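You operate a simulated robot arm through the tools that you are given. There is no shell and no other tool. Be economical: measure what you need, move in short steps, check, and stop when the job is done.

The job below is to be done with a simulated robot arm. You get a single attempt, and the scene is never put back.

## Task
Put the steel cup in the left sink. Put one of the yellow cards from the top of the tank bench on the open stretch of the belt. Take the flat teal box from the top of the low bench and leave it on the steel top of the low black shelves. Open the upper bench drawer, put the dish on the top of the low bench away in the inside of the upper bench drawer, then shut the drawer. Take the drain cup from the shelf under the open belt and leave it on top of the flat blue tin. Open the middle packing drawer, put the red paper cup on the paper strip at the end of the belt away in the inside of the middle packing drawer and shut the drawer again. The order is free. Set down upright: yellow card, drain cup.
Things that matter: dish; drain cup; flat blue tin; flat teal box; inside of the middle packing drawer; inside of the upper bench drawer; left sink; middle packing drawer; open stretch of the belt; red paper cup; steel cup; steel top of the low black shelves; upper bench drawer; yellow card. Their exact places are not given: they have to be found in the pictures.

It is judged by the outcome, as a careful person would: the job done as asked, and still so three seconds after it is handed in. It fails if anything else is knocked over, pushed out of place, dropped, spilled or broken.

## Robot
A 7-joint arm with a two-finger gripper on a trunk, on a base that drives. Base frame: it is fixed to the floor where the robot stands at the start and does not move with it; the origin is under the middle of the robot, x ahead of it, y to its left, z up. Units: cm, degrees, N and s.
With the tool pointing down near the work surface it reaches from about 18 to 72 cm from the robot's upright axis, wherever it stands. Its first joint turns from -166.0 to 166.0 degrees. Places, roughly: dish (9x9x3 cm) [-570, 410, 60]; drain cup (6x6x7 cm) [-410, 90, 60]; flat blue tin [-125, 0, 100]; flat teal box [-600, 425, 50]; inside of the middle packing drawer [-200, -180, 70]; inside of the upper bench drawer [-570, 430, 30]; left sink [-120, -150, 70]; middle packing drawer [-200, -180, 80]; open stretch of the belt [-390, 120, 100]; red paper cup (5x5x3 cm) [-380, -10, 100]; steel cup (6x6x6 cm) [60, 10, 90]; steel top of the low black shelves [-640, 150, 90]; upper bench drawer [-570, 420, 40]; yellow card [-125, 25, 100]. Payload 1.71 kg.
The tool frame sits at the grasp point between the pads (the TCP): z along the fingers, y along the line on which they close. The tips reach 2 cm beyond it. Largest opening 9.6 cm; the body of the gripper starts 11.3 cm behind the TCP.
Orientation is told as [roll, pitch, yaw] about the base's x, y, z axes, in that order, counted from this pose: with the fingers straight down and closing along the base's y, the tool's x points along the base's -x, its y along +y and its z along -z.

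## Interface
- The arm moves only by the tool move_arm. Its argument "steps" is a list that holds one entry, the list of rows, each a list of 7 numbers: the shift along the tool's x, y, z in cm, then the turn, a rotation vector about the tool's x, y, z in rad, then the opening in per cent of the stroke, from 0 (shut) to 100 (fully open). In form: [[[x, y, z, ax, ay, az, fingers], ...]]. A call has 1 to 10 rows; each row shifts and turns the commanded pose from where the row before left it, along the tool's axes as they then stand. Rows are played at 5 a second. More than 5 cm and 8.6 degrees between two rows, or a gripper value outside its range, and nothing of the call is played. Where a pose cannot be reached the arm comes as near as it can. A force on the tool above 40 N (or 10 N above the force at the start of the call, whichever is more), or a blocked arm, ends the call early, and 0.2 s more pass. The fingers move at their own pace (about 15.3 cm/s each) and stop on an object; they squeeze with about 22 N. The grip force told is the motor's: it shows also when the fingers shut on nothing. Time passes only in rows, and 0.2 s behind the last, so rows that do not move let the fingers close. It gives the time, the measured TCP pose, the force on the tool (base axes), the opening and the grip force at its end, in the units of the frame above (readings bear some noise), with the torque about the TCP (base axes, N m) and any sound that the robot's microphone picked up.
- Cameras (640 x 400 px; columns grow to the right, rows downward): "scene" is now at [-7.98, 9.65, 157.03]; the picture's right is [-0.99, -0.14, -0.02], its down [-0.12, 0.92, -0.38] and it looks along [0.07, -0.37, -0.93] (base axes); focal length 214 px, centre (320, 200). "wrist" rides on the gripper at [6.6, 1.4, -14.5] in the tool frame; the picture's right is [-0.21, 0.98, 0.00], its down [-0.88, -0.18, -0.45] and it looks along [-0.44, -0.09, 0.90] (tool axes); focal length 275 px, centre (320, 200).
- get_image(camera): a new picture of that camera. No time passes.
- lift_body(by): slides the trunk up (or, below 0, down) by that many cm; the arm and the scene camera ride with it, the base frame stays. It gives what a move gives, with no picture.
- drive_base(legs): drives the robot by 1 to 6 legs, each [ahead, turn to the left] in cm and degrees, along the robot's own axes; the way and the turn of a leg run together, so that a leg with both is an arc; at most 150 cm and 180 degrees a leg. The arm and the cameras ride along, it lands a little off, and it stops where it bumps. It gives what a move gives.
- pan_tilt(pan, tilt): turns the head with the scene camera to pan (to the left, within 155 degrees either way) and tilt (down, from -29 to 69), counted from straight ahead of the robot. It gives what a move gives.
- point_at(camera, pixels): there is no depth. For up to 12 entries [column, row, z] of the newest picture of that camera ("zoom" is the newest enlarged one), the place [x, y] in the base frame at which the ray of that pixel passes the height z, good to about 0.2 cm. No time passes.
- zoom(camera, box): a new picture of the part [left, top, right, bottom] of that camera's present view, enlarged. No time passes.
- finish_job(): hands the job in; it is judged then, once.

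Keep the steps short. Do not move on a guess: measure, check each grasp and each placing, and mend mistakes. In all there are 322 turns and 190 pictures (those below and enlarged ones count). Leave the gripper open and the arm clear of the work at the hand-in unless told otherwise, and finish with a single line.

The tools are called after "Emit:" as name(argument=value, ...) on one line, values as JSON. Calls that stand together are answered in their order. move_arm: Moves the arm, as the interface text tells. Its arguments: {"type":"object","properties":{"steps":{"type":"array"}},"required":["steps"]} The other tools are called the same way: lift_body (by) slides the trunk up or down; drive_base (legs) drives the base; pan_tilt (pan, tilt) turns the head that bears the scene camera; get_image (camera) takes a picture; point_at (camera, pixels) gives the place at which the rays of pixels pass given heights; zoom (camera, box) takes an enlarged picture of a part of a camera's view; finish_job () hands the job in.

At the start:

```text
time: 0.0
position: [-31.83, -17.0, 118.81]
orientation: [0.0, 0.0, 0.0]
ft_force: [-0.1, -0.1, 0.9]
torque: [0.0, -0.01, 0.0]
finger_gap: 9.6
grasp_force: 0.0
trunk travel left (down, up): [-20.0, 18.6]
robot x, y, heading: [0.0, -0.32, 0.1]
head pan, tilt: [-81.9, 68.0]
```

scene: 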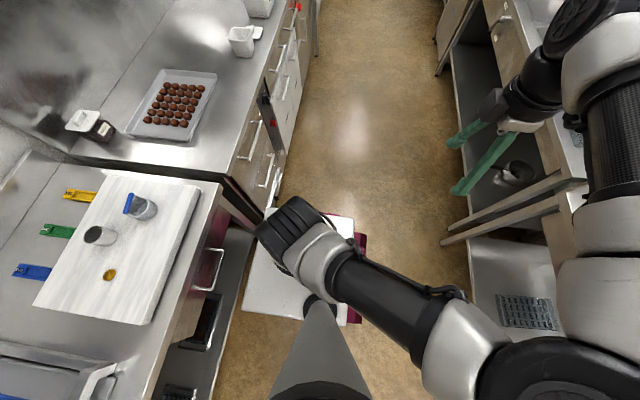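
wrist: 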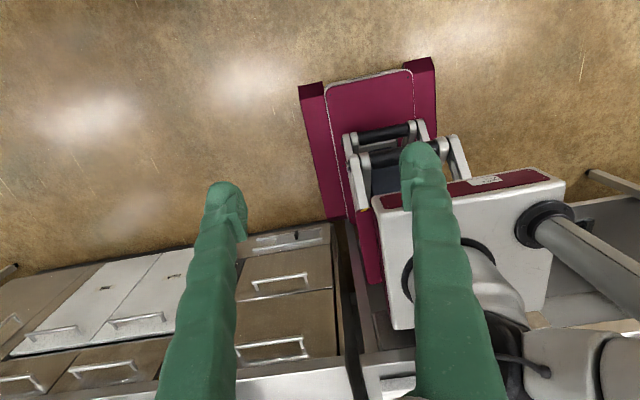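

I start by looking toward the counter ahead, where the steel cup should stand.

Emit:
pan_tilt(pan=0, tilt=50)

Emit:
get_image(camera="scene")

```text
time: 1.6
position: [-30.01, -17.08, 119.3]
orientation: [0.0, 0.8, 0.0]
ft_force: [0.0, -0.6, -0.4]
torque: [0.01, 0.02, -0.02]
finger_gap: 9.6
grasp_force: 0.0
trunk travel left (down, up): [-20.0, 18.6]
robot x, y, heading: [-0.13, 0.37, 0.1]
head pan, tilt: [0.0, 50.0]
```

```text
187 pictures are left
```

scene: 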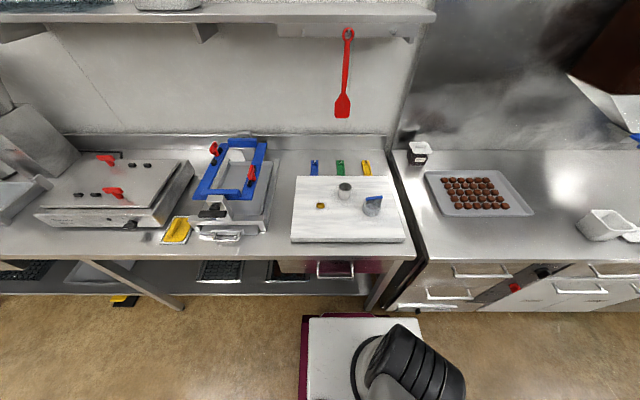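

Emit:
zoom(camera="scene", box=[270, 140, 430, 260])

Emit:
point_at(camera="scene", pixels=[[345, 198, 91], [372, 212, 91], [303, 240, 91], [404, 241, 91], [297, 178, 91], [250, 258, 88], [380, 258, 88]])

Emit:
pan_tilt(pan=-120, tilt=45)

Emit:
get_image(camera="scene")

Emit:
pan_tilt(pan=150, tilt=40)

Emit:
get_image(camera="scene")

```text
3.33 times, centred on (350, 200) of scene
```

zoom: 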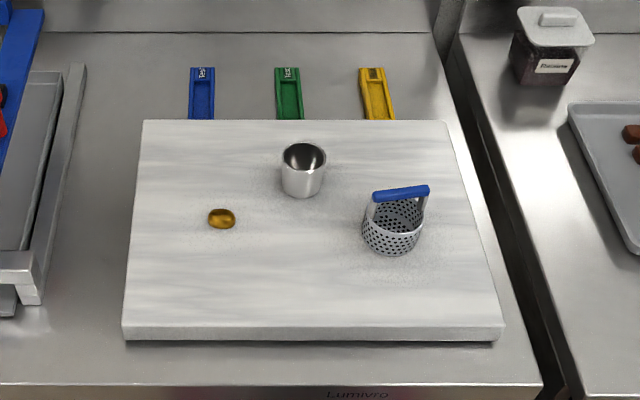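

```text
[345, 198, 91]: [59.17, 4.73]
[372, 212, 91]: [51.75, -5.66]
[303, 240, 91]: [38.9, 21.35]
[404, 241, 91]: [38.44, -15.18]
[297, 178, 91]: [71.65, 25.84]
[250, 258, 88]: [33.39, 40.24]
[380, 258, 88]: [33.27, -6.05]
```

```text
time: 3.5
position: [-30.1, -16.91, 119.23]
orientation: [0.2, 0.8, 0.0]
ft_force: [-0.2, -0.5, -0.2]
torque: [-0.01, -0.02, -0.03]
finger_gap: 9.62
grasp_force: 0.0
trunk travel left (down, up): [-20.0, 18.6]
robot x, y, heading: [-0.1, -0.41, -0.2]
head pan, tilt: [-120.0, 45.0]
```

```text
185 pictures are left
```

scene: 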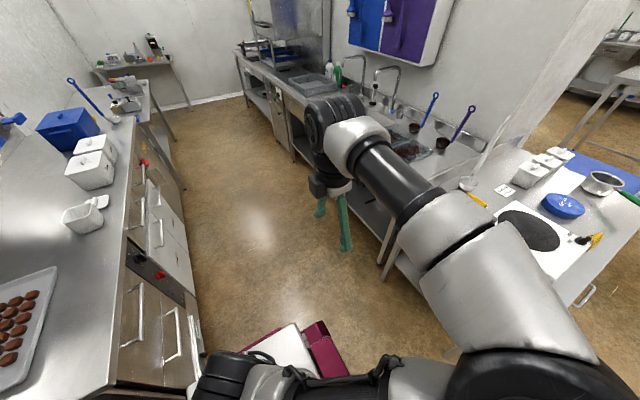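

```text
time: 7.3
position: [-30.08, -17.0, 119.26]
orientation: [0.1, 0.7, -0.1]
ft_force: [-0.1, 1.0, 0.8]
torque: [-0.01, 0.03, 0.0]
finger_gap: 9.59
grasp_force: 0.0
trunk travel left (down, up): [-20.0, 18.6]
robot x, y, heading: [0.16, 0.38, -0.1]
head pan, tilt: [150.0, 40.0]
```

```text
184 pictures are left
```

scene: 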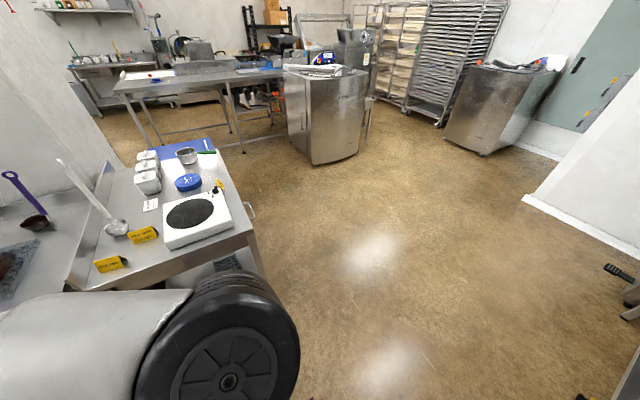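

I see two yellow tent cards and a round blue tin on the tank bench, and the steel cup at about (59, 5). I swing the arm around the robot's right side to the front at the same height, keeping the tool's orientation.

Emit:
move_arm(steps=[[[-1.5, -4.5, 0, 0, 0, 0, 100], [-2, -4.5, 0, 0, 0, 0, 100], [-3.5, -3.5, 0, 0, 0, 0, 100], [-3.5, -3.5, 0, 0, 0, 0, 100], [-4.5, -2.2, 0, 0, 0, 0, 100], [-4.5, -2.1, 0, 0, 0, 0, 100], [-4.8, -1.2, 0, 0, 0, 0, 100], [-4.9, -0.3, 0, 0, 0, 0, 100], [-4.9, 0.3, 0, 0, 0, 0, 100], [-4.8, 0.9, 0, 0, 0, 0, 100]]])

Emit:
move_arm(steps=[[[-4.7, 1.5, 0, 0, 0, 0, 100], [-4.5, 2.2, 0, 0, 0, 0, 100], [-4.2, 2.6, 0, 0, 0, 0, 100], [-3.9, 3.1, 0, 0, 0, 0, 100], [-3.4, 3.6, 0, 0, 0, 0, 100], [-2.9, 4, 0, 0, 0, 0, 100], [-2.2, 4.4, 0, 0, 0, 0, 100], [-1.7, 4.6, 0, 0, 0, 0, 100], [-1, 4.8, 0, 0, 0, 0, 100], [-0.5, 4.9, 0, 0, 0, 0, 100]]])

```text
time: 9.5
position: [9.25, -37.81, 118.89]
orientation: [0.0, 0.8, 0.0]
ft_force: [-0.2, 0.5, 0.0]
torque: [0.01, 0.01, -0.03]
finger_gap: 9.61
grasp_force: 0.1
trunk travel left (down, up): [-20.0, 18.6]
robot x, y, heading: [0.03, -0.25, -0.2]
head pan, tilt: [150.0, 40.0]
```

```text
time: 11.7
position: [38.4, -2.28, 118.22]
orientation: [-0.1, 1.0, 0.1]
ft_force: [0.3, 0.2, -0.3]
torque: [-0.06, 0.1, -0.03]
finger_gap: 9.63
grasp_force: 0.1
trunk travel left (down, up): [-20.0, 18.6]
robot x, y, heading: [-0.31, -0.25, 0.2]
head pan, tilt: [150.0, 40.0]
```

The arm is in front. I look at it with both cameras.

Emit:
pan_tilt(pan=0, tilt=50)

Emit:
get_image(camera="scene")

Emit:
get_image(camera="wrist")

```text
time: 14.0
position: [38.16, -2.52, 118.28]
orientation: [0.0, 0.8, 0.1]
ft_force: [0.1, 0.7, 0.0]
torque: [0.01, 0.0, 0.01]
finger_gap: 9.59
grasp_force: 0.0
trunk travel left (down, up): [-20.0, 18.6]
robot x, y, heading: [0.09, -0.1, -0.0]
head pan, tilt: [0.0, 50.0]
```

```text
183 pictures are left
```

scene: 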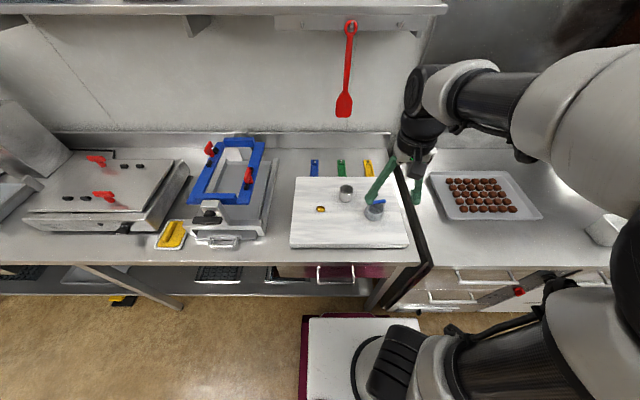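

```text
182 pictures are left
```

wrist: 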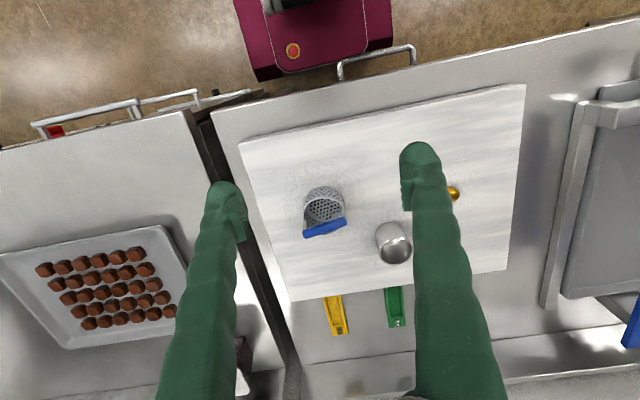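

Emit:
zoom(camera="wrist", box=[300, 160, 460, 260])

Emit:
zoom(camera="scene", box=[280, 150, 440, 250])

```text
4.00 times, centred on (380, 210) of wrist
```

zoom: 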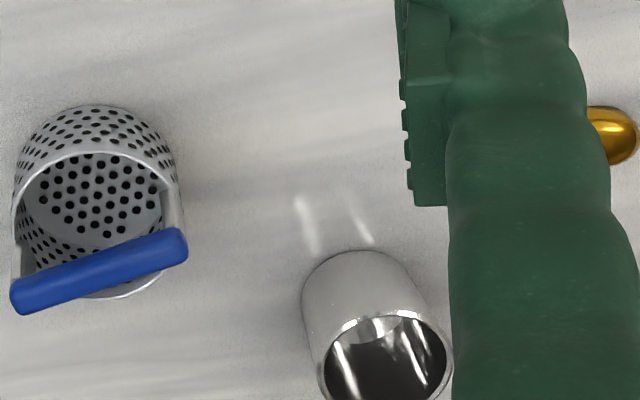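

```text
4.00 times, centred on (360, 200) of scene
```

zoom: 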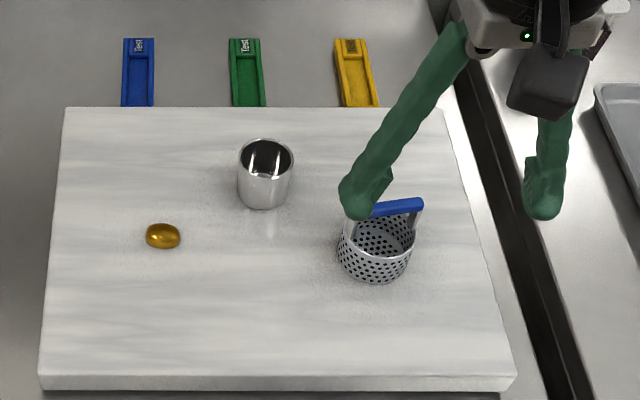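

Emit:
point_at(camera="wrist", pixels=[[396.3, 250, 96], [396.3, 250, 97], [396.3, 250, 98], [396.3, 250, 95]])

Emit:
point_at(camera="scene", pixels=[[346.5, 190, 95], [346.5, 190, 96], [346.5, 190, 97], [346.5, 190, 98], [346.5, 201.5, 91]])

```text
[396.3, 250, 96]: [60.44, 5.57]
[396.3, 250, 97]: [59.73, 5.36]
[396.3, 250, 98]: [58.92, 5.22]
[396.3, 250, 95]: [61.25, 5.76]
```

```text
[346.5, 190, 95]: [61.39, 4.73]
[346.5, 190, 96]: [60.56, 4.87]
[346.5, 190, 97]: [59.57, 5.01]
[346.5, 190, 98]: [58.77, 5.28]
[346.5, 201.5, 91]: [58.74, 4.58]
```

Both views agree roughly on a cup at (59, 5.2). I move above it and re-measure from there to fix its height.

Emit:
move_arm(steps=[[[-4.2, 1.55, 0, 0, 0, 0, 100], [-4.2, 1.55, 0, 0, 0, 0, 100], [-4.2, 1.55, 0, 0, 0, 0, 100], [-4.2, 1.55, 0, 0, 0, 0, 100], [-4, 1.5, 1, 0, 0, 0, 100], [0, 0, 2, 0, 0, 0, 100]]])

Emit:
get_image(camera="wrist")

Emit:
zoom(camera="scene", box=[280, 150, 440, 250])

```text
time: 15.4
position: [58.97, 5.71, 114.85]
orientation: [0.1, 1.0, 0.0]
ft_force: [0.8, 0.2, 0.1]
torque: [-0.01, 0.0, 0.02]
finger_gap: 9.61
grasp_force: 0.0
trunk travel left (down, up): [-20.0, 18.6]
robot x, y, heading: [-0.18, 0.36, -0.1]
head pan, tilt: [0.0, 50.0]
```

```text
179 pictures are left
```

wrist: 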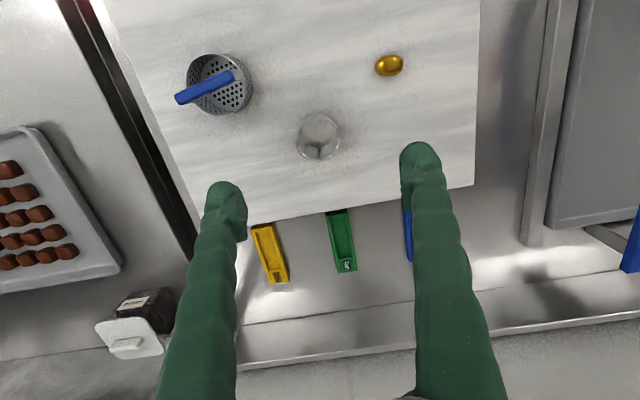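

```text
4.00 times, centred on (360, 200) of scene
```

zoom: 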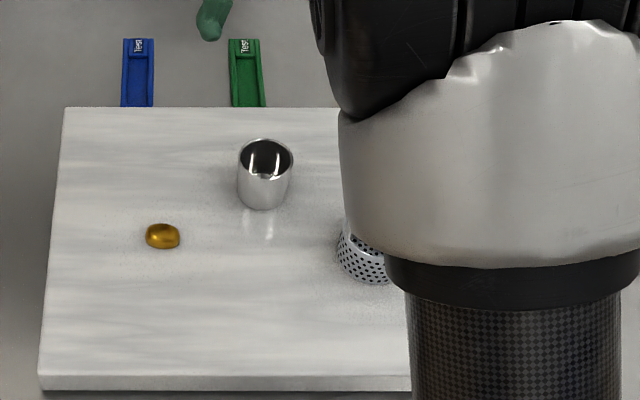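

Emit:
zoom(camera="wrist", box=[260, 80, 420, 180])

Emit:
point_at(camera="wrist", pixels=[[318.5, 135.5, 90], [318.5, 135.5, 93], [318.5, 135.5, 96], [318.5, 135.5, 98]])

```text
4.00 times, centred on (340, 130) of wrist
```

zoom: 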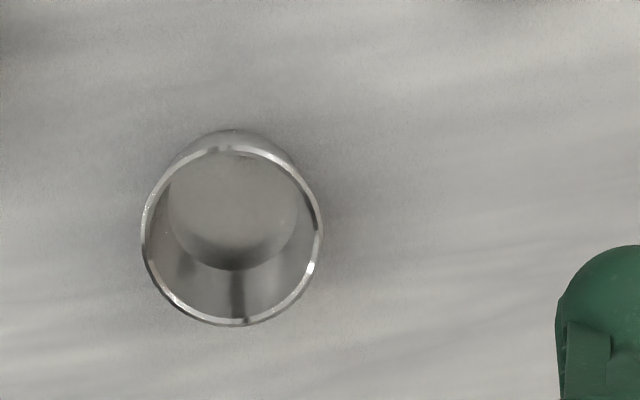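

```text
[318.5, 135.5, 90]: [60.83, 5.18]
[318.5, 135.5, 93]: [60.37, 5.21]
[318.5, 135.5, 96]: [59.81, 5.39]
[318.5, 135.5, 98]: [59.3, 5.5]
```

Triangulated: rim at z≈96.4, centre ≈(60.1, 5.3), board top ≈90.4. I descend around it in two stages.

Emit:
move_arm(steps=[[[-1.4, -0.4, 0, 0, 0, 0, 100], [0, 0, 4, 0, 0, 0, 100], [0, 0, 4, 0, 0, 0, 100], [0, 0, 4, 0, 0, 0, 100], [0, 0, 3, 0, 0, 0, 100]]])

Emit:
get_image(camera="wrist")

```text
time: 16.6
position: [60.18, 5.09, 100.08]
orientation: [0.1, 1.1, 0.1]
ft_force: [-0.3, -0.2, 0.3]
torque: [0.0, 0.02, -0.01]
finger_gap: 9.59
grasp_force: 0.0
trunk travel left (down, up): [-20.0, 18.6]
robot x, y, heading: [0.11, -0.2, -0.1]
head pan, tilt: [0.0, 50.0]
```

```text
176 pictures are left
```

wrist: 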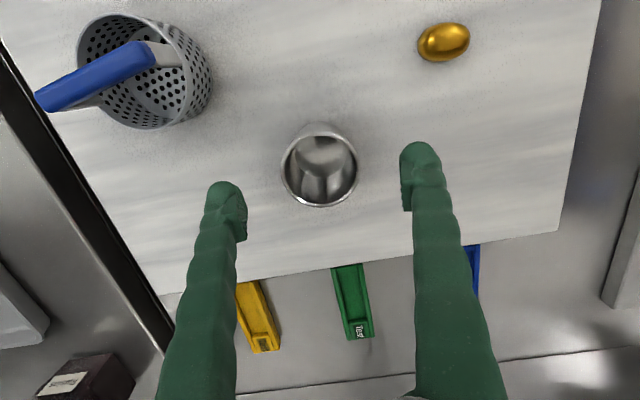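

Cup centred between the fingers. I go down 6 cm and close.

Emit:
move_arm(steps=[[[0, 0, 3, 0, 0, 0, 100], [0, 0, 3.1, 0, 0, 0, 100], [0, 0, 0, 0, 0, 0, 0], [0, 0, 0, 0, 0, 0, 0], [0, 0, 0, 0, 0, 0, 0], [0, 0, 0, 0, 0, 0, 0]]])

```text
time: 18.0
position: [60.3, 5.12, 94.03]
orientation: [0.2, 1.0, 0.0]
ft_force: [0.1, -1.3, 1.0]
torque: [-0.07, -0.02, -0.01]
finger_gap: 5.29
grasp_force: 22.4
trunk travel left (down, up): [-20.0, 18.6]
robot x, y, heading: [0.25, 0.07, 0.0]
head pan, tilt: [0.0, 50.0]
```

Gripped (5.3 cm gap). I lift straight up and retract toward the robot.

Emit:
move_arm(steps=[[[0, 0, -4, 0, 0, 0, 0], [0, 0, -5, 0, 0, 0, 0], [0, 0, -5, 0, 0, 0, 0], [0, 0, -5, 0, 0, 0, 0], [0, 0, -5, 0, 0, 0, 0], [4.5, 0, 0, 0, 0, 0, 0], [4.5, 0, 0, 0, 0, 0, 0], [4.5, 0, 0, 0, 0, 0, 0], [4.5, 0, 0, 0, 0, 0, 0]]])

Emit:
get_image(camera="wrist")

Emit:
pan_tilt(pan=-150, tilt=35)

Emit:
get_image(camera="scene")

```text
time: 20.0
position: [42.27, 5.25, 117.97]
orientation: [0.0, 0.9, 0.0]
ft_force: [0.8, 0.0, 0.3]
torque: [0.0, 0.0, -0.03]
finger_gap: 5.3
grasp_force: 22.0
trunk travel left (down, up): [-20.0, 18.6]
robot x, y, heading: [-0.22, -0.46, 0.3]
head pan, tilt: [0.0, 50.0]
```

```text
175 pictures are left
```

wrist: 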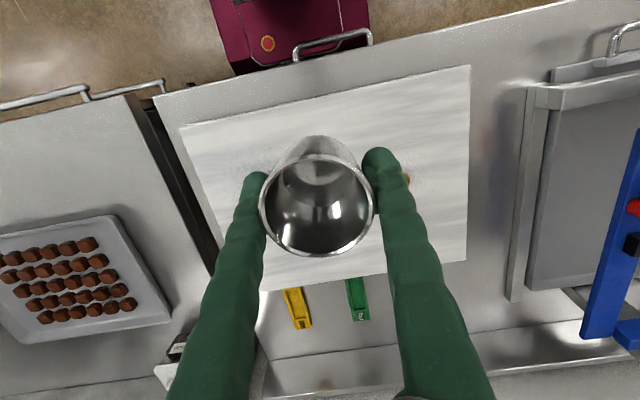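

```text
time: 22.4
position: [42.59, 5.26, 117.97]
orientation: [-0.1, 1.0, 0.0]
ft_force: [-0.6, -0.6, -0.1]
torque: [0.01, 0.02, 0.0]
finger_gap: 5.27
grasp_force: 21.6
trunk travel left (down, up): [-20.0, 18.6]
robot x, y, heading: [0.18, 0.36, 0.2]
head pan, tilt: [-150.0, 35.0]
```

```text
174 pictures are left
```

scene: 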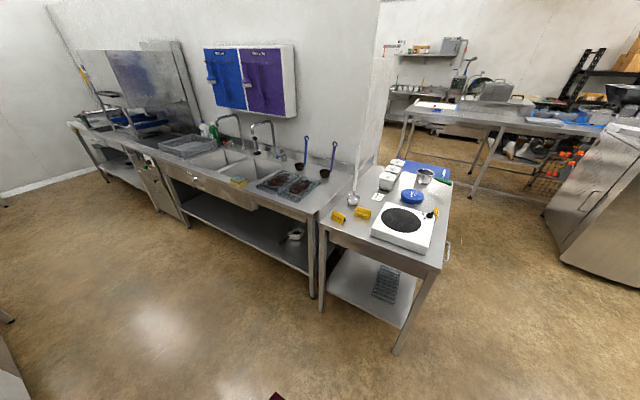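

Emit:
zoom(camera="scene", box=[120, 100, 360, 250])

Emit:
point_at(camera="scene", pixels=[[185, 158, 88], [222, 152, 88], [215, 172, 88], [240, 178, 88], [320, 218, 88], [322, 220, 88], [430, 268, 88], [449, 188, 88], [352, 214, 95], [413, 196, 95]])

```text
2.67 times, centred on (240, 175) of scene
```

zoom: 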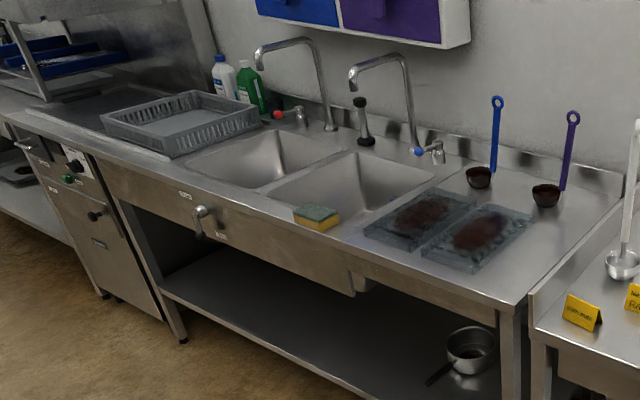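

```text
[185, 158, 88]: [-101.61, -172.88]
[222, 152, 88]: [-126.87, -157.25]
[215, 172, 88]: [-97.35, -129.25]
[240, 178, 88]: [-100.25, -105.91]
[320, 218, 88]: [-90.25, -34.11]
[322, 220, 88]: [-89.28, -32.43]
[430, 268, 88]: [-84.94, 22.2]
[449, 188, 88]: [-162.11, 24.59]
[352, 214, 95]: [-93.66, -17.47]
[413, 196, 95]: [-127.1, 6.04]
```

Sinks seen; the left one spans about x -98…-130, y -135…-172. I back off the bench, turn, and drive to stand in front of it, cup held high.

Emit:
drive_base(legs=[[-20, 0], [0, -102], [77, 0], [77, 0], [0, -78]])

Emit:
pan_tilt(pan=0, tilt=50)

Emit:
get_image(camera="scene")

Emit:
get_image(camera="wrist")

```text
time: 41.1
position: [-88.22, -159.83, 117.92]
orientation: [0.0, 1.0, -178.1]
ft_force: [-0.1, -0.3, 0.4]
torque: [0.01, 0.04, -0.02]
finger_gap: 5.21
grasp_force: 22.6
trunk travel left (down, up): [-20.0, 18.6]
robot x, y, heading: [-45.71, -153.7, -178.0]
head pan, tilt: [-150.0, 35.0]
```

```text
time: 43.5
position: [-86.41, -159.77, 118.55]
orientation: [0.0, 0.1, -178.1]
ft_force: [0.4, 0.0, -0.3]
torque: [0.0, -0.03, 0.04]
finger_gap: 5.22
grasp_force: 22.2
trunk travel left (down, up): [-20.0, 18.6]
robot x, y, heading: [-46.21, -153.82, -178.6]
head pan, tilt: [0.0, 50.0]
```

```text
172 pictures are left
```

scene: 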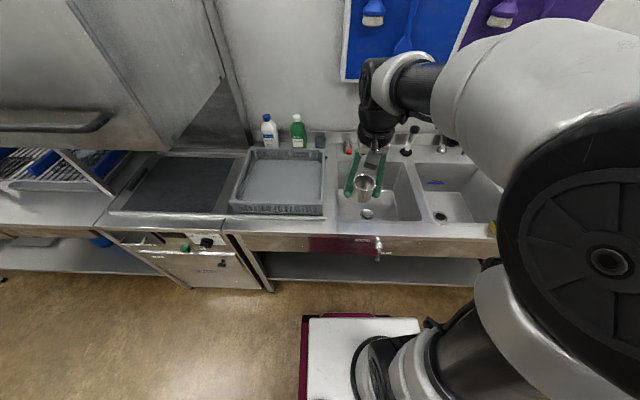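

```text
171 pictures are left
```

wrist: 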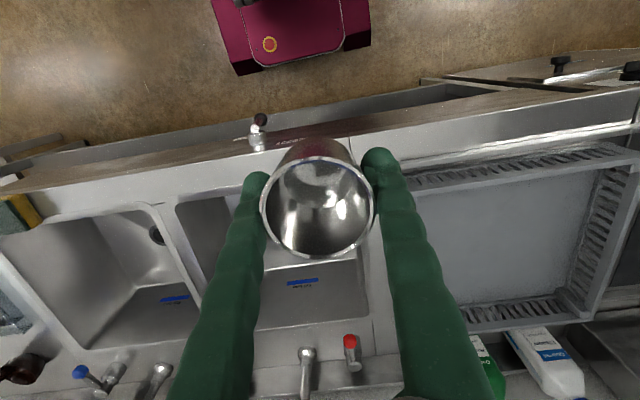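

Emit:
zoom(camera="scene", box=[310, 120, 500, 240])

Emit:
point_at(camera="scene", pixels=[[338, 220, 88], [423, 221, 88], [411, 165, 88], [368, 213, 65], [368, 213, 70], [368, 213, 75], [340, 168, 88]])

Emit:
point_at(camera="wrist", pixels=[[176, 203, 88], [375, 318, 88], [262, 328, 88], [307, 355, 118], [307, 355, 105], [307, 355, 90]])

```text
3.33 times, centred on (405, 180) of scene
```

zoom: 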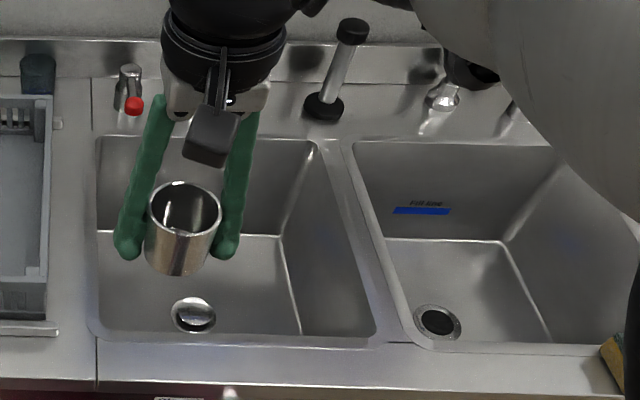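

```text
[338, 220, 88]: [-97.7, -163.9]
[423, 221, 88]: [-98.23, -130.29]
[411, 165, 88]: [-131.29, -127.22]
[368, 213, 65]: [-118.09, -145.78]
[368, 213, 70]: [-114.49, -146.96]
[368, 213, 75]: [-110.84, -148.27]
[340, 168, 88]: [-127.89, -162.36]
```

```text
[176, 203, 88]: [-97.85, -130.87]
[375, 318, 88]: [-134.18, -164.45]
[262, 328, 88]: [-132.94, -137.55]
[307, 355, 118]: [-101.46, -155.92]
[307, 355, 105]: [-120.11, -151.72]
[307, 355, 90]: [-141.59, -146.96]
```

Sink spans x -98…-132, y -131…-164. The faucet spout is hidden behind the gripper; I shift the tool aside a bit to see how far it overhangs.

Emit:
move_arm(steps=[[[0, 4.5, 0, 0, 0, 0, 0], [0, 4.5, 0, 0, 0, 0, 0], [0, 4.5, 0, 0, 0, 0, 0], [0, 4.5, 0, 0, 0, 0, 0]]])

Emit:
zoom(camera="scene", box=[300, 80, 500, 230])

Emit:
get_image(camera="wrist")

```text
time: 44.5
position: [-85.93, -177.82, 118.87]
orientation: [0.0, 0.2, -178.1]
ft_force: [-0.3, -0.1, -0.5]
torque: [0.04, 0.0, -0.01]
finger_gap: 5.22
grasp_force: 21.9
trunk travel left (down, up): [-20.0, 18.6]
robot x, y, heading: [-45.83, -153.61, -178.1]
head pan, tilt: [0.0, 50.0]
```

```text
2.67 times, centred on (400, 155) of scene
```

zoom: 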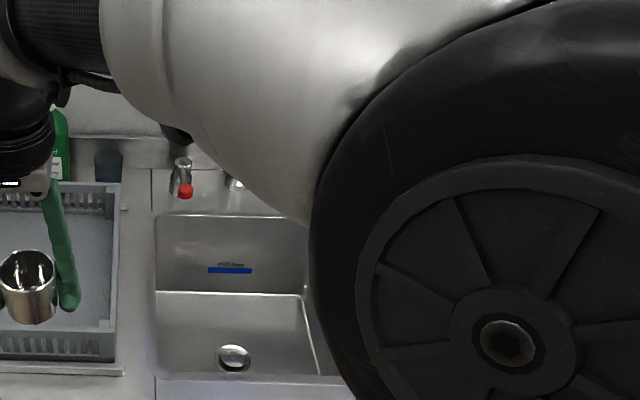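

```text
168 pictures are left
```

wrist: 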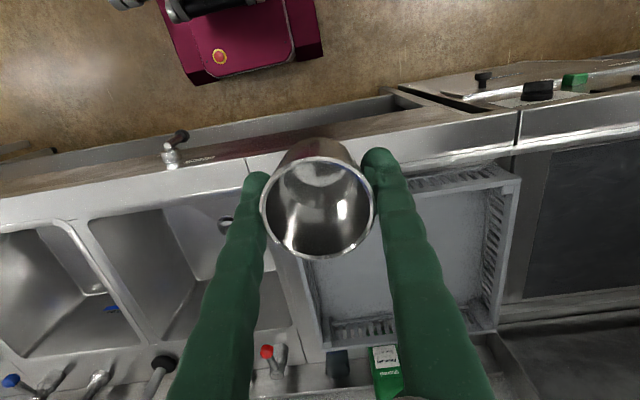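

The space over the sink's front half is clear of spouts. I measure the sink floor level from the back-wall's lower edge and drain.

Emit:
point_at(camera="zoom", pixels=[[230, 293, 76], [230, 293, 72], [230, 293, 68], [230, 215, 88], [233, 358, 76], [233, 358, 72], [233, 358, 68], [185, 370, 88], [185, 378, 88]])

Emit:
point_at(camera="wrist", pixels=[[228, 225, 76], [228, 225, 72], [228, 225, 68], [228, 225, 64]])

```text
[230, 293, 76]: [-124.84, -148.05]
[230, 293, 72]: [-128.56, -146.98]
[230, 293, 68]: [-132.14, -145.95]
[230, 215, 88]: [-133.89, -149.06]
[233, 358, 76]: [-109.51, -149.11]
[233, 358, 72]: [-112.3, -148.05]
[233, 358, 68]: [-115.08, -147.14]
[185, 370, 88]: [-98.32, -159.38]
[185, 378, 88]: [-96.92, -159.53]
```

```text
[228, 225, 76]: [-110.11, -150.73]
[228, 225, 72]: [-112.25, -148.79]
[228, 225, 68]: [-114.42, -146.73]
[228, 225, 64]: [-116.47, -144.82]
```

Floor z≈70.5. I bring the cup over (-110, -154.5), then lower.

Emit:
move_arm(steps=[[[0, -4.82, 0, 0, 0, 0, 0], [0, -4.82, 0, 0, 0, 0, 0], [0, -4.82, 0, 0, 0, 0, 0], [0, -4.82, 0, 0, 0, 0, 0], [0, -4.82, 0, 0, 0, 0, 0], [-4.66, 0, 2, 0, 0, 0, 0], [-4.66, 0, 2, 0, 0, 0, 0], [-4.66, 0, 2, 0, 0, 0, 0], [-4.66, 0, 2, 0, 0, 0, 0], [-4.66, 0, 2, 0, 0, 0, 0]]])

Emit:
get_image(camera="scene")

Emit:
get_image(camera="wrist")

```text
refused: row 6 steps farther than a row can; nothing moved
```

```text
167 pictures are left
```

scene: 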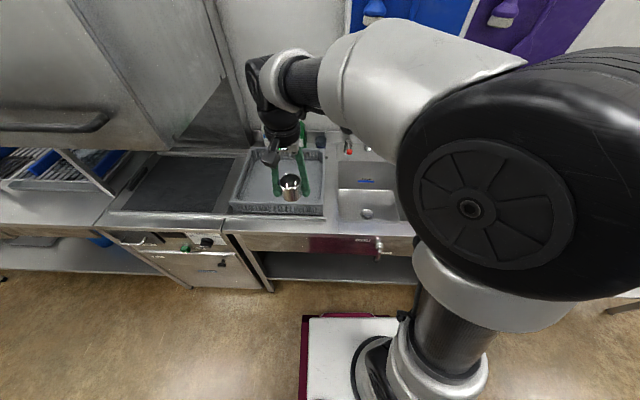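

```text
166 pictures are left
```

wrist: 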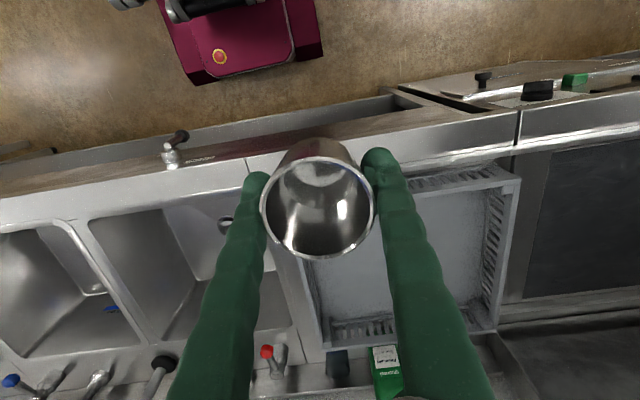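

Emit:
move_arm(steps=[[[0, -4.82, 0, 0, 0, 0, 0], [0, -4.82, 0, 0, 0, 0, 0], [0, -4.82, 0, 0, 0, 0, 0], [0, -4.82, 0, 0, 0, 0, 0], [0, -4.82, 0, 0, 0, 0, 0], [-4.66, 0, 1.5, 0, 0, 0, 0], [-4.66, 0, 1.5, 0, 0, 0, 0], [-4.66, 0, 1.5, 0, 0, 0, 0], [-4.66, 0, 1.5, 0, 0, 0, 0], [-4.66, 0, 1.5, 0, 0, 0, 0]]])

Emit:
get_image(camera="scene")

Emit:
get_image(camera="wrist")

```text
time: 46.7
position: [-110.08, -154.27, 110.93]
orientation: [0.1, 0.2, -178.0]
ft_force: [-0.7, -0.3, -0.8]
torque: [-0.02, -0.04, 0.02]
finger_gap: 5.2
grasp_force: 21.9
trunk travel left (down, up): [-20.0, 18.6]
robot x, y, heading: [-45.98, -153.57, -178.1]
head pan, tilt: [0.0, 50.0]
```

```text
165 pictures are left
```

scene: 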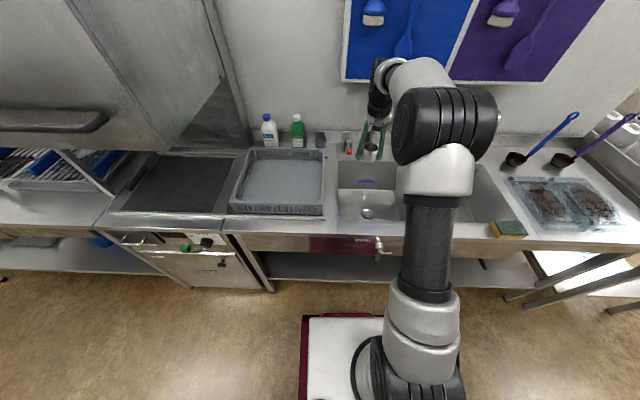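

```text
164 pictures are left
```

wrist: 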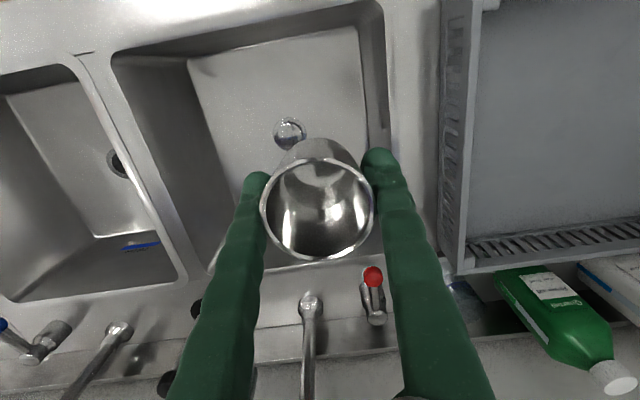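

Clear: cup left of the drain and well off the walls. I lower.

Emit:
move_arm(steps=[[[0, 0, 4.2, 0, 0, 0, 0], [0, 0, 4.2, 0, 0, 0, 0], [0, 0, 4.2, 0, 0, 0, 0], [0, 0, 4.2, 0, 0, 0, 0], [0, 0, 4.2, 0, 0, 0, 0]]])

Emit:
get_image(camera="scene")

```text
time: 47.9
position: [-109.7, -154.69, 90.16]
orientation: [0.1, 0.1, -178.1]
ft_force: [-0.4, -0.3, -1.1]
torque: [0.02, 0.05, 0.0]
finger_gap: 5.19
grasp_force: 22.1
trunk travel left (down, up): [-20.0, 18.6]
robot x, y, heading: [-45.79, -153.48, -178.1]
head pan, tilt: [0.0, 50.0]
```

```text
163 pictures are left
```

scene: 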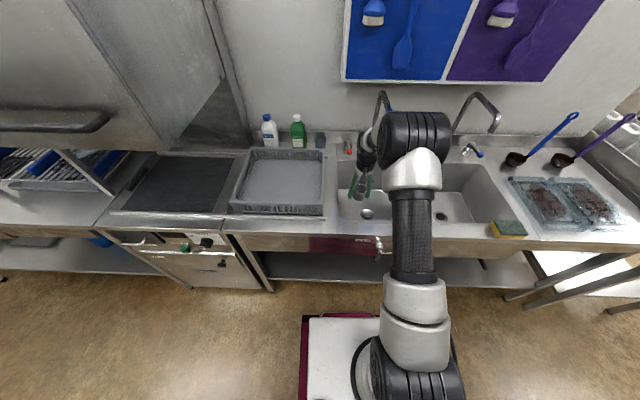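

Emit:
zoom(camera="scene", box=[320, 80, 480, 220])

```text
2.86 times, centred on (400, 150) of scene
```

zoom: 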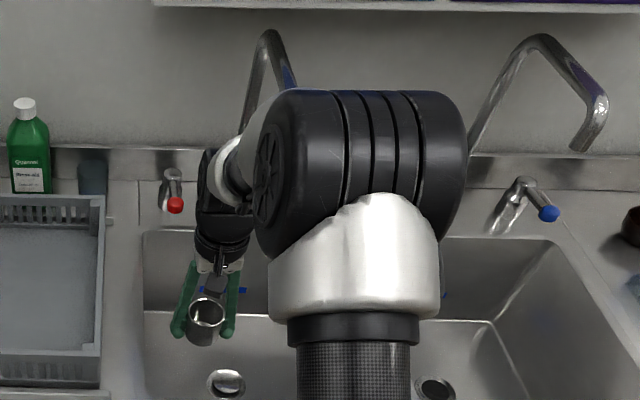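

Emit:
point_at(camera="zoom", pixels=[[590, 148, 105], [590, 148, 110], [540, 40, 120], [540, 40, 125], [268, 35, 120], [268, 35, 125], [470, 165, 90], [525, 182, 92]])

```text
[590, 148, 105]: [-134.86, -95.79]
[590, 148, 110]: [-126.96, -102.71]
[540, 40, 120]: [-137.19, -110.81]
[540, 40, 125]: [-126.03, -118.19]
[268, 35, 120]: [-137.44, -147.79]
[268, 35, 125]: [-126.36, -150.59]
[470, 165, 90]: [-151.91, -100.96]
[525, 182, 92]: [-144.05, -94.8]
```

The spout turns to +y at about (-127,-138), clear of the tool. I continue down carefully.

Emit:
move_arm(steps=[[[0, 0, 4, 0, 0, 0, 0], [0, 0, 4, 0, 0, 0, 0], [0, 0, 4, 0, 0, 0, 0], [0, 0, 1.5, 0, 0, 0, 0], [0, 0, 0.7, 0, 0, 0, 0], [0, 0, 0.7, 0, 0, 0, 0]]])

Emit:
get_image(camera="wrist")

```text
time: 49.3
position: [-109.96, -154.7, 75.08]
orientation: [0.0, 0.1, -178.1]
ft_force: [-0.1, -0.5, -0.8]
torque: [-0.05, -0.01, 0.01]
finger_gap: 5.19
grasp_force: 21.9
trunk travel left (down, up): [-20.0, 18.6]
robot x, y, heading: [-45.74, -153.54, -178.1]
head pan, tilt: [0.0, 50.0]
```

```text
161 pictures are left
```

wrist: 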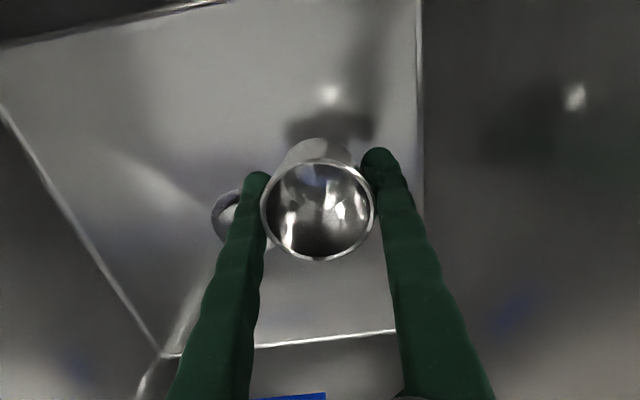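

Emit:
move_arm(steps=[[[0, 0, 0.5, 0, 0, 0, 0], [0, 0, 0.5, 0, 0, 0, 0], [0, 0, 0.5, 0, 0, 0, 0]]])

```text
time: 50.1
position: [-109.85, -154.5, 73.64]
orientation: [0.0, 0.0, -178.1]
ft_force: [0.7, 0.3, -0.4]
torque: [0.0, 0.03, -0.02]
finger_gap: 5.21
grasp_force: 22.0
trunk travel left (down, up): [-20.0, 18.6]
robot x, y, heading: [-46.12, -153.67, -178.1]
head pan, tilt: [0.0, 50.0]
```

Emit:
move_arm(steps=[[[0, 0, 0.4, 0, 0, 0, 0], [0, 0, 0.4, 0, 0, 0, 0], [0, 0, 0.4, 0, 0, 0, 0]]])

```text
time: 50.9
position: [-109.81, -154.47, 72.58]
orientation: [0.0, 0.1, -178.1]
ft_force: [0.2, 0.7, 0.1]
torque: [0.04, 0.02, -0.02]
finger_gap: 5.21
grasp_force: 21.9
trunk travel left (down, up): [-20.0, 18.6]
robot x, y, heading: [-45.87, -153.77, -178.2]
head pan, tilt: [0.0, 50.0]
```

Emit:
move_arm(steps=[[[0, 0, 0.4, 0, 0, 0, 0], [0, 0, 0.4, 0, 0, 0, 0], [0, 0, 0.4, 0, 0, 0, 0], [0, 0, 0.4, 0, 0, 0, 0]]])

Emit:
get_image(camera="wrist")

```text
time: 51.9
position: [-109.9, -154.39, 70.83]
orientation: [0.0, 0.1, -178.1]
ft_force: [-1.1, 0.4, -0.5]
torque: [0.03, 0.03, -0.03]
finger_gap: 5.19
grasp_force: 21.3
trunk travel left (down, up): [-20.0, 18.6]
robot x, y, heading: [-45.99, -153.64, -178.0]
head pan, tilt: [0.0, 50.0]
```

```text
160 pictures are left
```

wrist: 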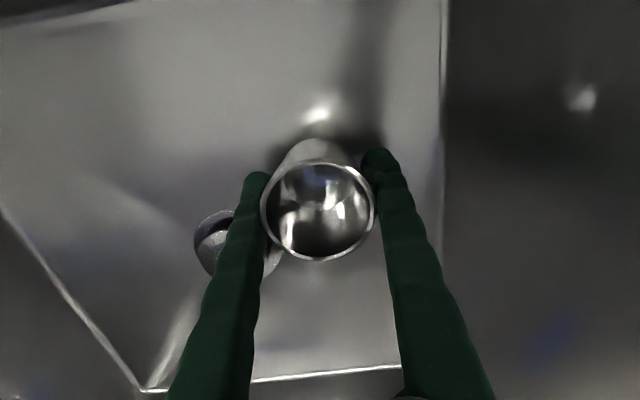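

Emit:
move_arm(steps=[[[0, 0, 0.5, 0, 0, 0, 0], [0, 0, 0.5, 0, 0, 0, 0], [0, 0, 0.5, 0, 0, 0, 0], [0, 0, 0.5, 0, 0, 0, 0], [0, 0, 0.5, 0, 0, 0, 0]]])

```text
time: 53.1
position: [-110.0, -154.51, 68.7]
orientation: [0.0, -0.2, -178.0]
ft_force: [7.7, 2.0, 29.0]
torque: [0.08, -0.17, -0.1]
finger_gap: 5.21
grasp_force: 21.8
trunk travel left (down, up): [-20.0, 18.6]
robot x, y, heading: [-45.84, -153.6, -178.4]
head pan, tilt: [0.0, 50.0]
```

Contact (29 N). I ease up slightly, release partially, and rise.

Emit:
move_arm(steps=[[[0, 0, -0.4, 0, 0, 0, 0], [0, 0, 0, 0, 0, 0, 80], [0, 0, 0, 0, 0, 0, 80], [0, 0, 0, 0, 0, 0, 80]]])

Emit:
move_arm(steps=[[[0, 0, -4, 0, 0, 0, 80], [0, 0, -4, 0, 0, 0, 80], [0, 0, -5, 0, 0, 0, 80], [0, 0, -5, 0, 0, 0, 80], [0, 0, -5, 0, 0, 0, 80], [0, 0, -5, 0, 0, 0, 80], [0, 0, -5, 0, 0, 0, 80], [0, 0, -5, 0, 0, 0, 80], [0, 0, -5, 0, 0, 0, 80], [4.8, 0, 0, 0, 0, 0, 80]]])

Emit:
get_image(camera="wrist")

```text
time: 54.1
position: [-109.86, -154.66, 68.75]
orientation: [0.0, 0.2, -178.2]
ft_force: [0.8, 1.0, -1.1]
torque: [0.0, -0.03, -0.01]
finger_gap: 7.69
grasp_force: 0.0
trunk travel left (down, up): [-20.0, 18.6]
robot x, y, heading: [-46.05, -153.65, -177.9]
head pan, tilt: [0.0, 50.0]
```

```text
time: 56.3
position: [-104.9, -154.24, 111.74]
orientation: [0.0, 0.0, -178.1]
ft_force: [0.2, 0.1, 0.1]
torque: [0.01, 0.07, -0.03]
finger_gap: 7.68
grasp_force: 0.0
trunk travel left (down, up): [-20.0, 18.6]
robot x, y, heading: [-45.73, -153.55, -177.9]
head pan, tilt: [0.0, 50.0]
```

```text
159 pictures are left
```

wrist: 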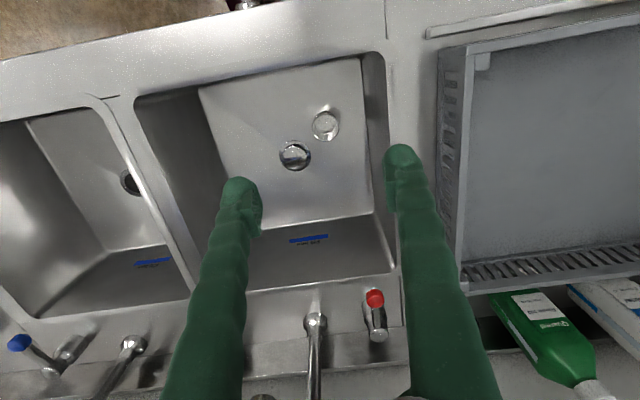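

Cup stands upright in the left sink. I pull the arm in and drive to the tank bench.

Emit:
move_arm(steps=[[[4.8, 0, -1.2, 0, 0, 0, 100], [4.8, 0, -1.2, 0, 0, 0, 100], [4.8, 0, -1.2, 0, 0, 0, 100], [4.8, 0, -1.2, 0, 0, 0, 100]]])

Emit:
drive_base(legs=[[0, -92], [74, 0], [74, 0], [0, 90]])

Emit:
get_image(camera="scene")

Emit:
get_image(camera="wrist")

```text
time: 57.3
position: [-86.0, -153.65, 116.61]
orientation: [0.1, 0.1, -178.1]
ft_force: [-0.4, -0.4, -0.7]
torque: [-0.01, 0.03, 0.02]
finger_gap: 9.59
grasp_force: 0.1
trunk travel left (down, up): [-20.0, 18.6]
robot x, y, heading: [-45.81, -153.58, -178.1]
head pan, tilt: [0.0, 50.0]
```

```text
time: 72.3
position: [-71.21, 24.17, 117.56]
orientation: [0.0, -1.5, 127.7]
ft_force: [0.6, -0.9, 0.2]
torque: [0.03, 0.0, 0.01]
finger_gap: 9.61
grasp_force: 0.1
trunk travel left (down, up): [-20.0, 18.6]
robot x, y, heading: [-49.66, -5.75, 127.5]
head pan, tilt: [0.0, 50.0]
stopped in leg 4: the robot was blocked; the commanded pose is now the measured one
```

```text
158 pictures are left
```

scene: 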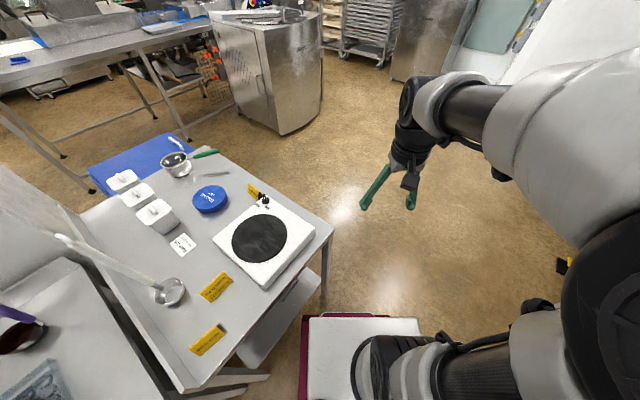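

```text
157 pictures are left
```

wrist: 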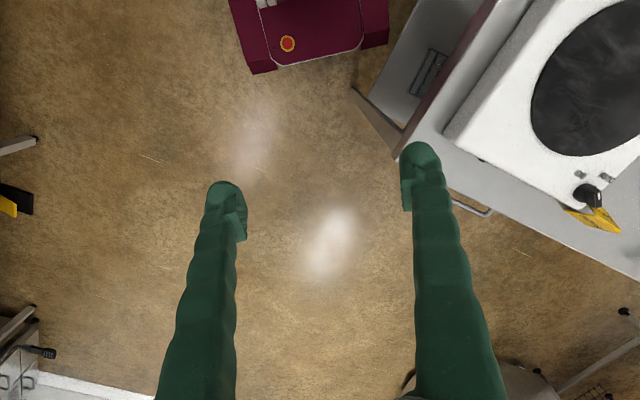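

The base was blocked while turning. First I check where the cards are and whether anything moved.

Emit:
zoom(camera="scene", box=[130, 150, 340, 390])

Emit:
point_at(camera="scene", pixels=[[216, 292, 88], [208, 345, 88], [333, 228, 88], [185, 390, 88], [210, 200, 92], [262, 258, 92]])

```text
1.67 times, centred on (235, 270) of scene
```

zoom: 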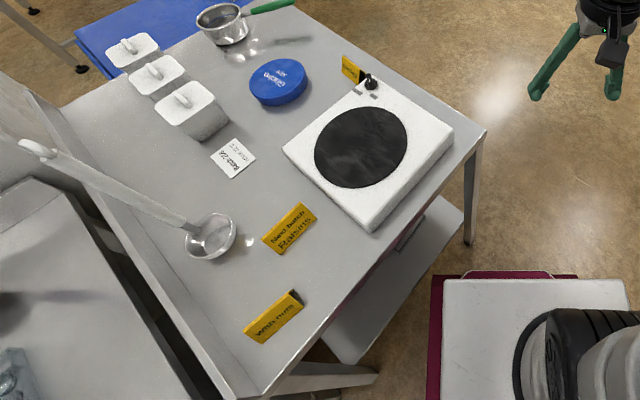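

```text
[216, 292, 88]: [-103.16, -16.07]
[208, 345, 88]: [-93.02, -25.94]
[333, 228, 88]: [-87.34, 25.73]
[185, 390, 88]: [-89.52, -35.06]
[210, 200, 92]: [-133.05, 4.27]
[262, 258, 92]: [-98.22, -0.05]
```

Emit:
point_at(camera="zoom", pixels=[[244, 330, 92], [292, 290, 92], [262, 343, 88], [304, 306, 88], [263, 238, 92], [302, 204, 92], [276, 254, 88], [316, 216, 88]])

Emit:
move_arm(steps=[[[2.6, 4.15, 0, 0, 0, 0, 100], [2.6, 4.15, 0, 0, 0, 0, 100], [2.6, 4.15, 0, 0, 0, 0, 100], [2.6, 4.15, 0, 0, 0, 0, 100], [2.6, 4.15, 0, 0, 0, 0, 100], [2.6, 4.15, 0, 0, 0, 0, 100], [2.6, 4.15, 0, 0, 0, 0, 100], [2.6, 4.15, 0, 0, 0, 0, 100], [2.6, 4.15, 0, 0, 0, 0, 100], [2.6, 4.15, 0, 0, 0, 0, 100]]])

Emit:
get_image(camera="wrist")

```text
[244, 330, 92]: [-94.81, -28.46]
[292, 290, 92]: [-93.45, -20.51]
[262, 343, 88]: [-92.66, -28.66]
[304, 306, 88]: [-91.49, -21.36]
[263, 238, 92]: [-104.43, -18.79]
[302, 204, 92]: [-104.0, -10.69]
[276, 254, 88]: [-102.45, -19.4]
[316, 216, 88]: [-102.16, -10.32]
```

```text
time: 74.5
position: [-88.15, -22.08, 116.54]
orientation: [0.1, -1.6, 127.7]
ft_force: [-0.5, -0.8, -1.2]
torque: [0.05, -0.07, -0.03]
finger_gap: 9.61
grasp_force: 0.0
trunk travel left (down, up): [-20.0, 18.6]
robot x, y, heading: [-49.83, -5.8, 127.5]
head pan, tilt: [0.0, 50.0]
```

```text
155 pictures are left
```

wrist: 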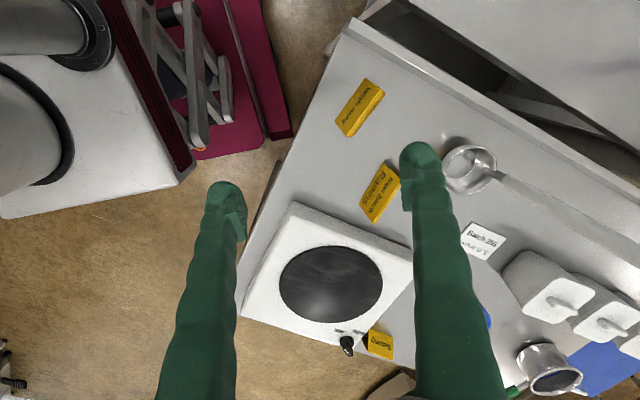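

Emit:
zoom(camera="wrist", box=[310, 60, 430, 240])

Emit:
zoom(camera="scene", box=[180, 260, 260, 370])

```text
2.22 times, centred on (370, 150) of wrist
```

zoom: 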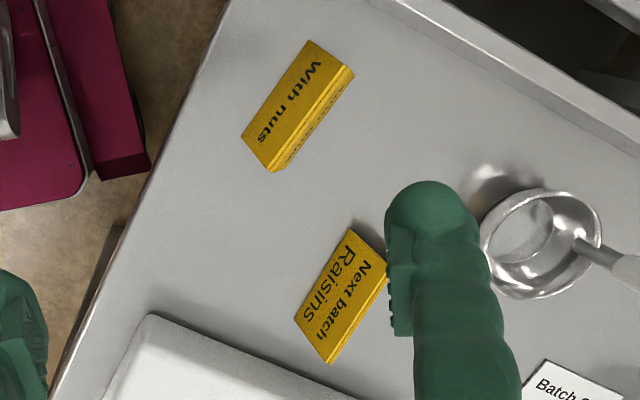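

```text
3.64 times, centred on (220, 315) of scene
```

zoom: 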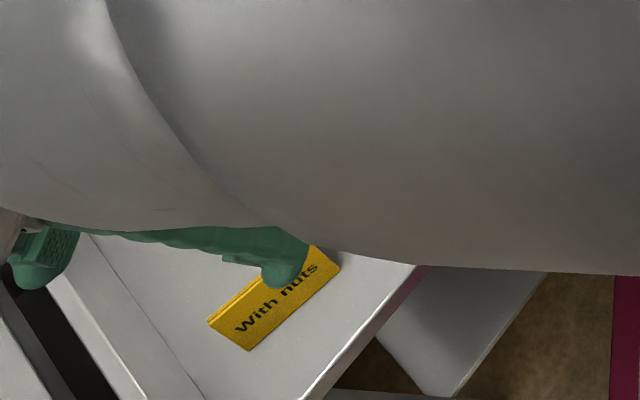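

The cards are solid wedges ~8 cm long, ridge nearly along y. I'll take the "With nuts" card lengthwise. I turn the tool to yaw ≈170.5 over it and re-measure.

Emit:
move_arm(steps=[[[0, 0, 0, 0, 0, -0.149, 100], [0, 0, 0, 0, 0, -0.149, 100], [0, 0, 0, 0, 0, -0.149, 100], [0, 0, 0, 0, 0, -0.149, 100], [0, 0, 0, 0, 0, -0.149, 100], [-4.5, 1.5, 0, 0, 0, 0, 100], [0, 0, 4, 0, 0, 0, 100]]])

Emit:
get_image(camera="wrist")

Emit:
get_image(camera="scene")

```text
time: 76.1
position: [-93.11, -22.19, 112.94]
orientation: [-1.0, -1.2, 170.4]
ft_force: [-1.0, -0.3, -0.2]
torque: [0.07, 0.0, 0.03]
finger_gap: 9.6
grasp_force: 0.1
trunk travel left (down, up): [-20.0, 18.6]
robot x, y, heading: [-49.82, -6.27, 127.3]
head pan, tilt: [0.0, 50.0]
```

```text
152 pictures are left
```

wrist: 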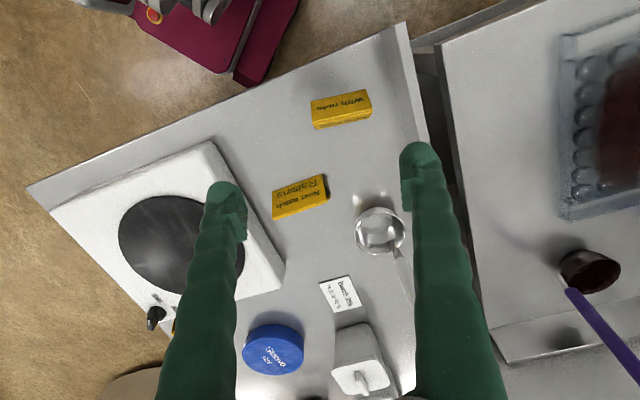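

```text
151 pictures are left
```

scene: 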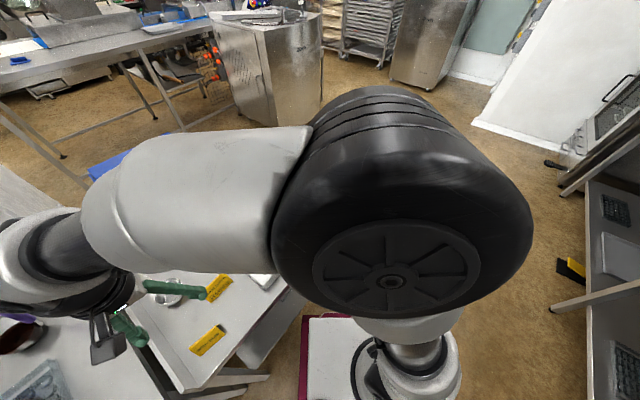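

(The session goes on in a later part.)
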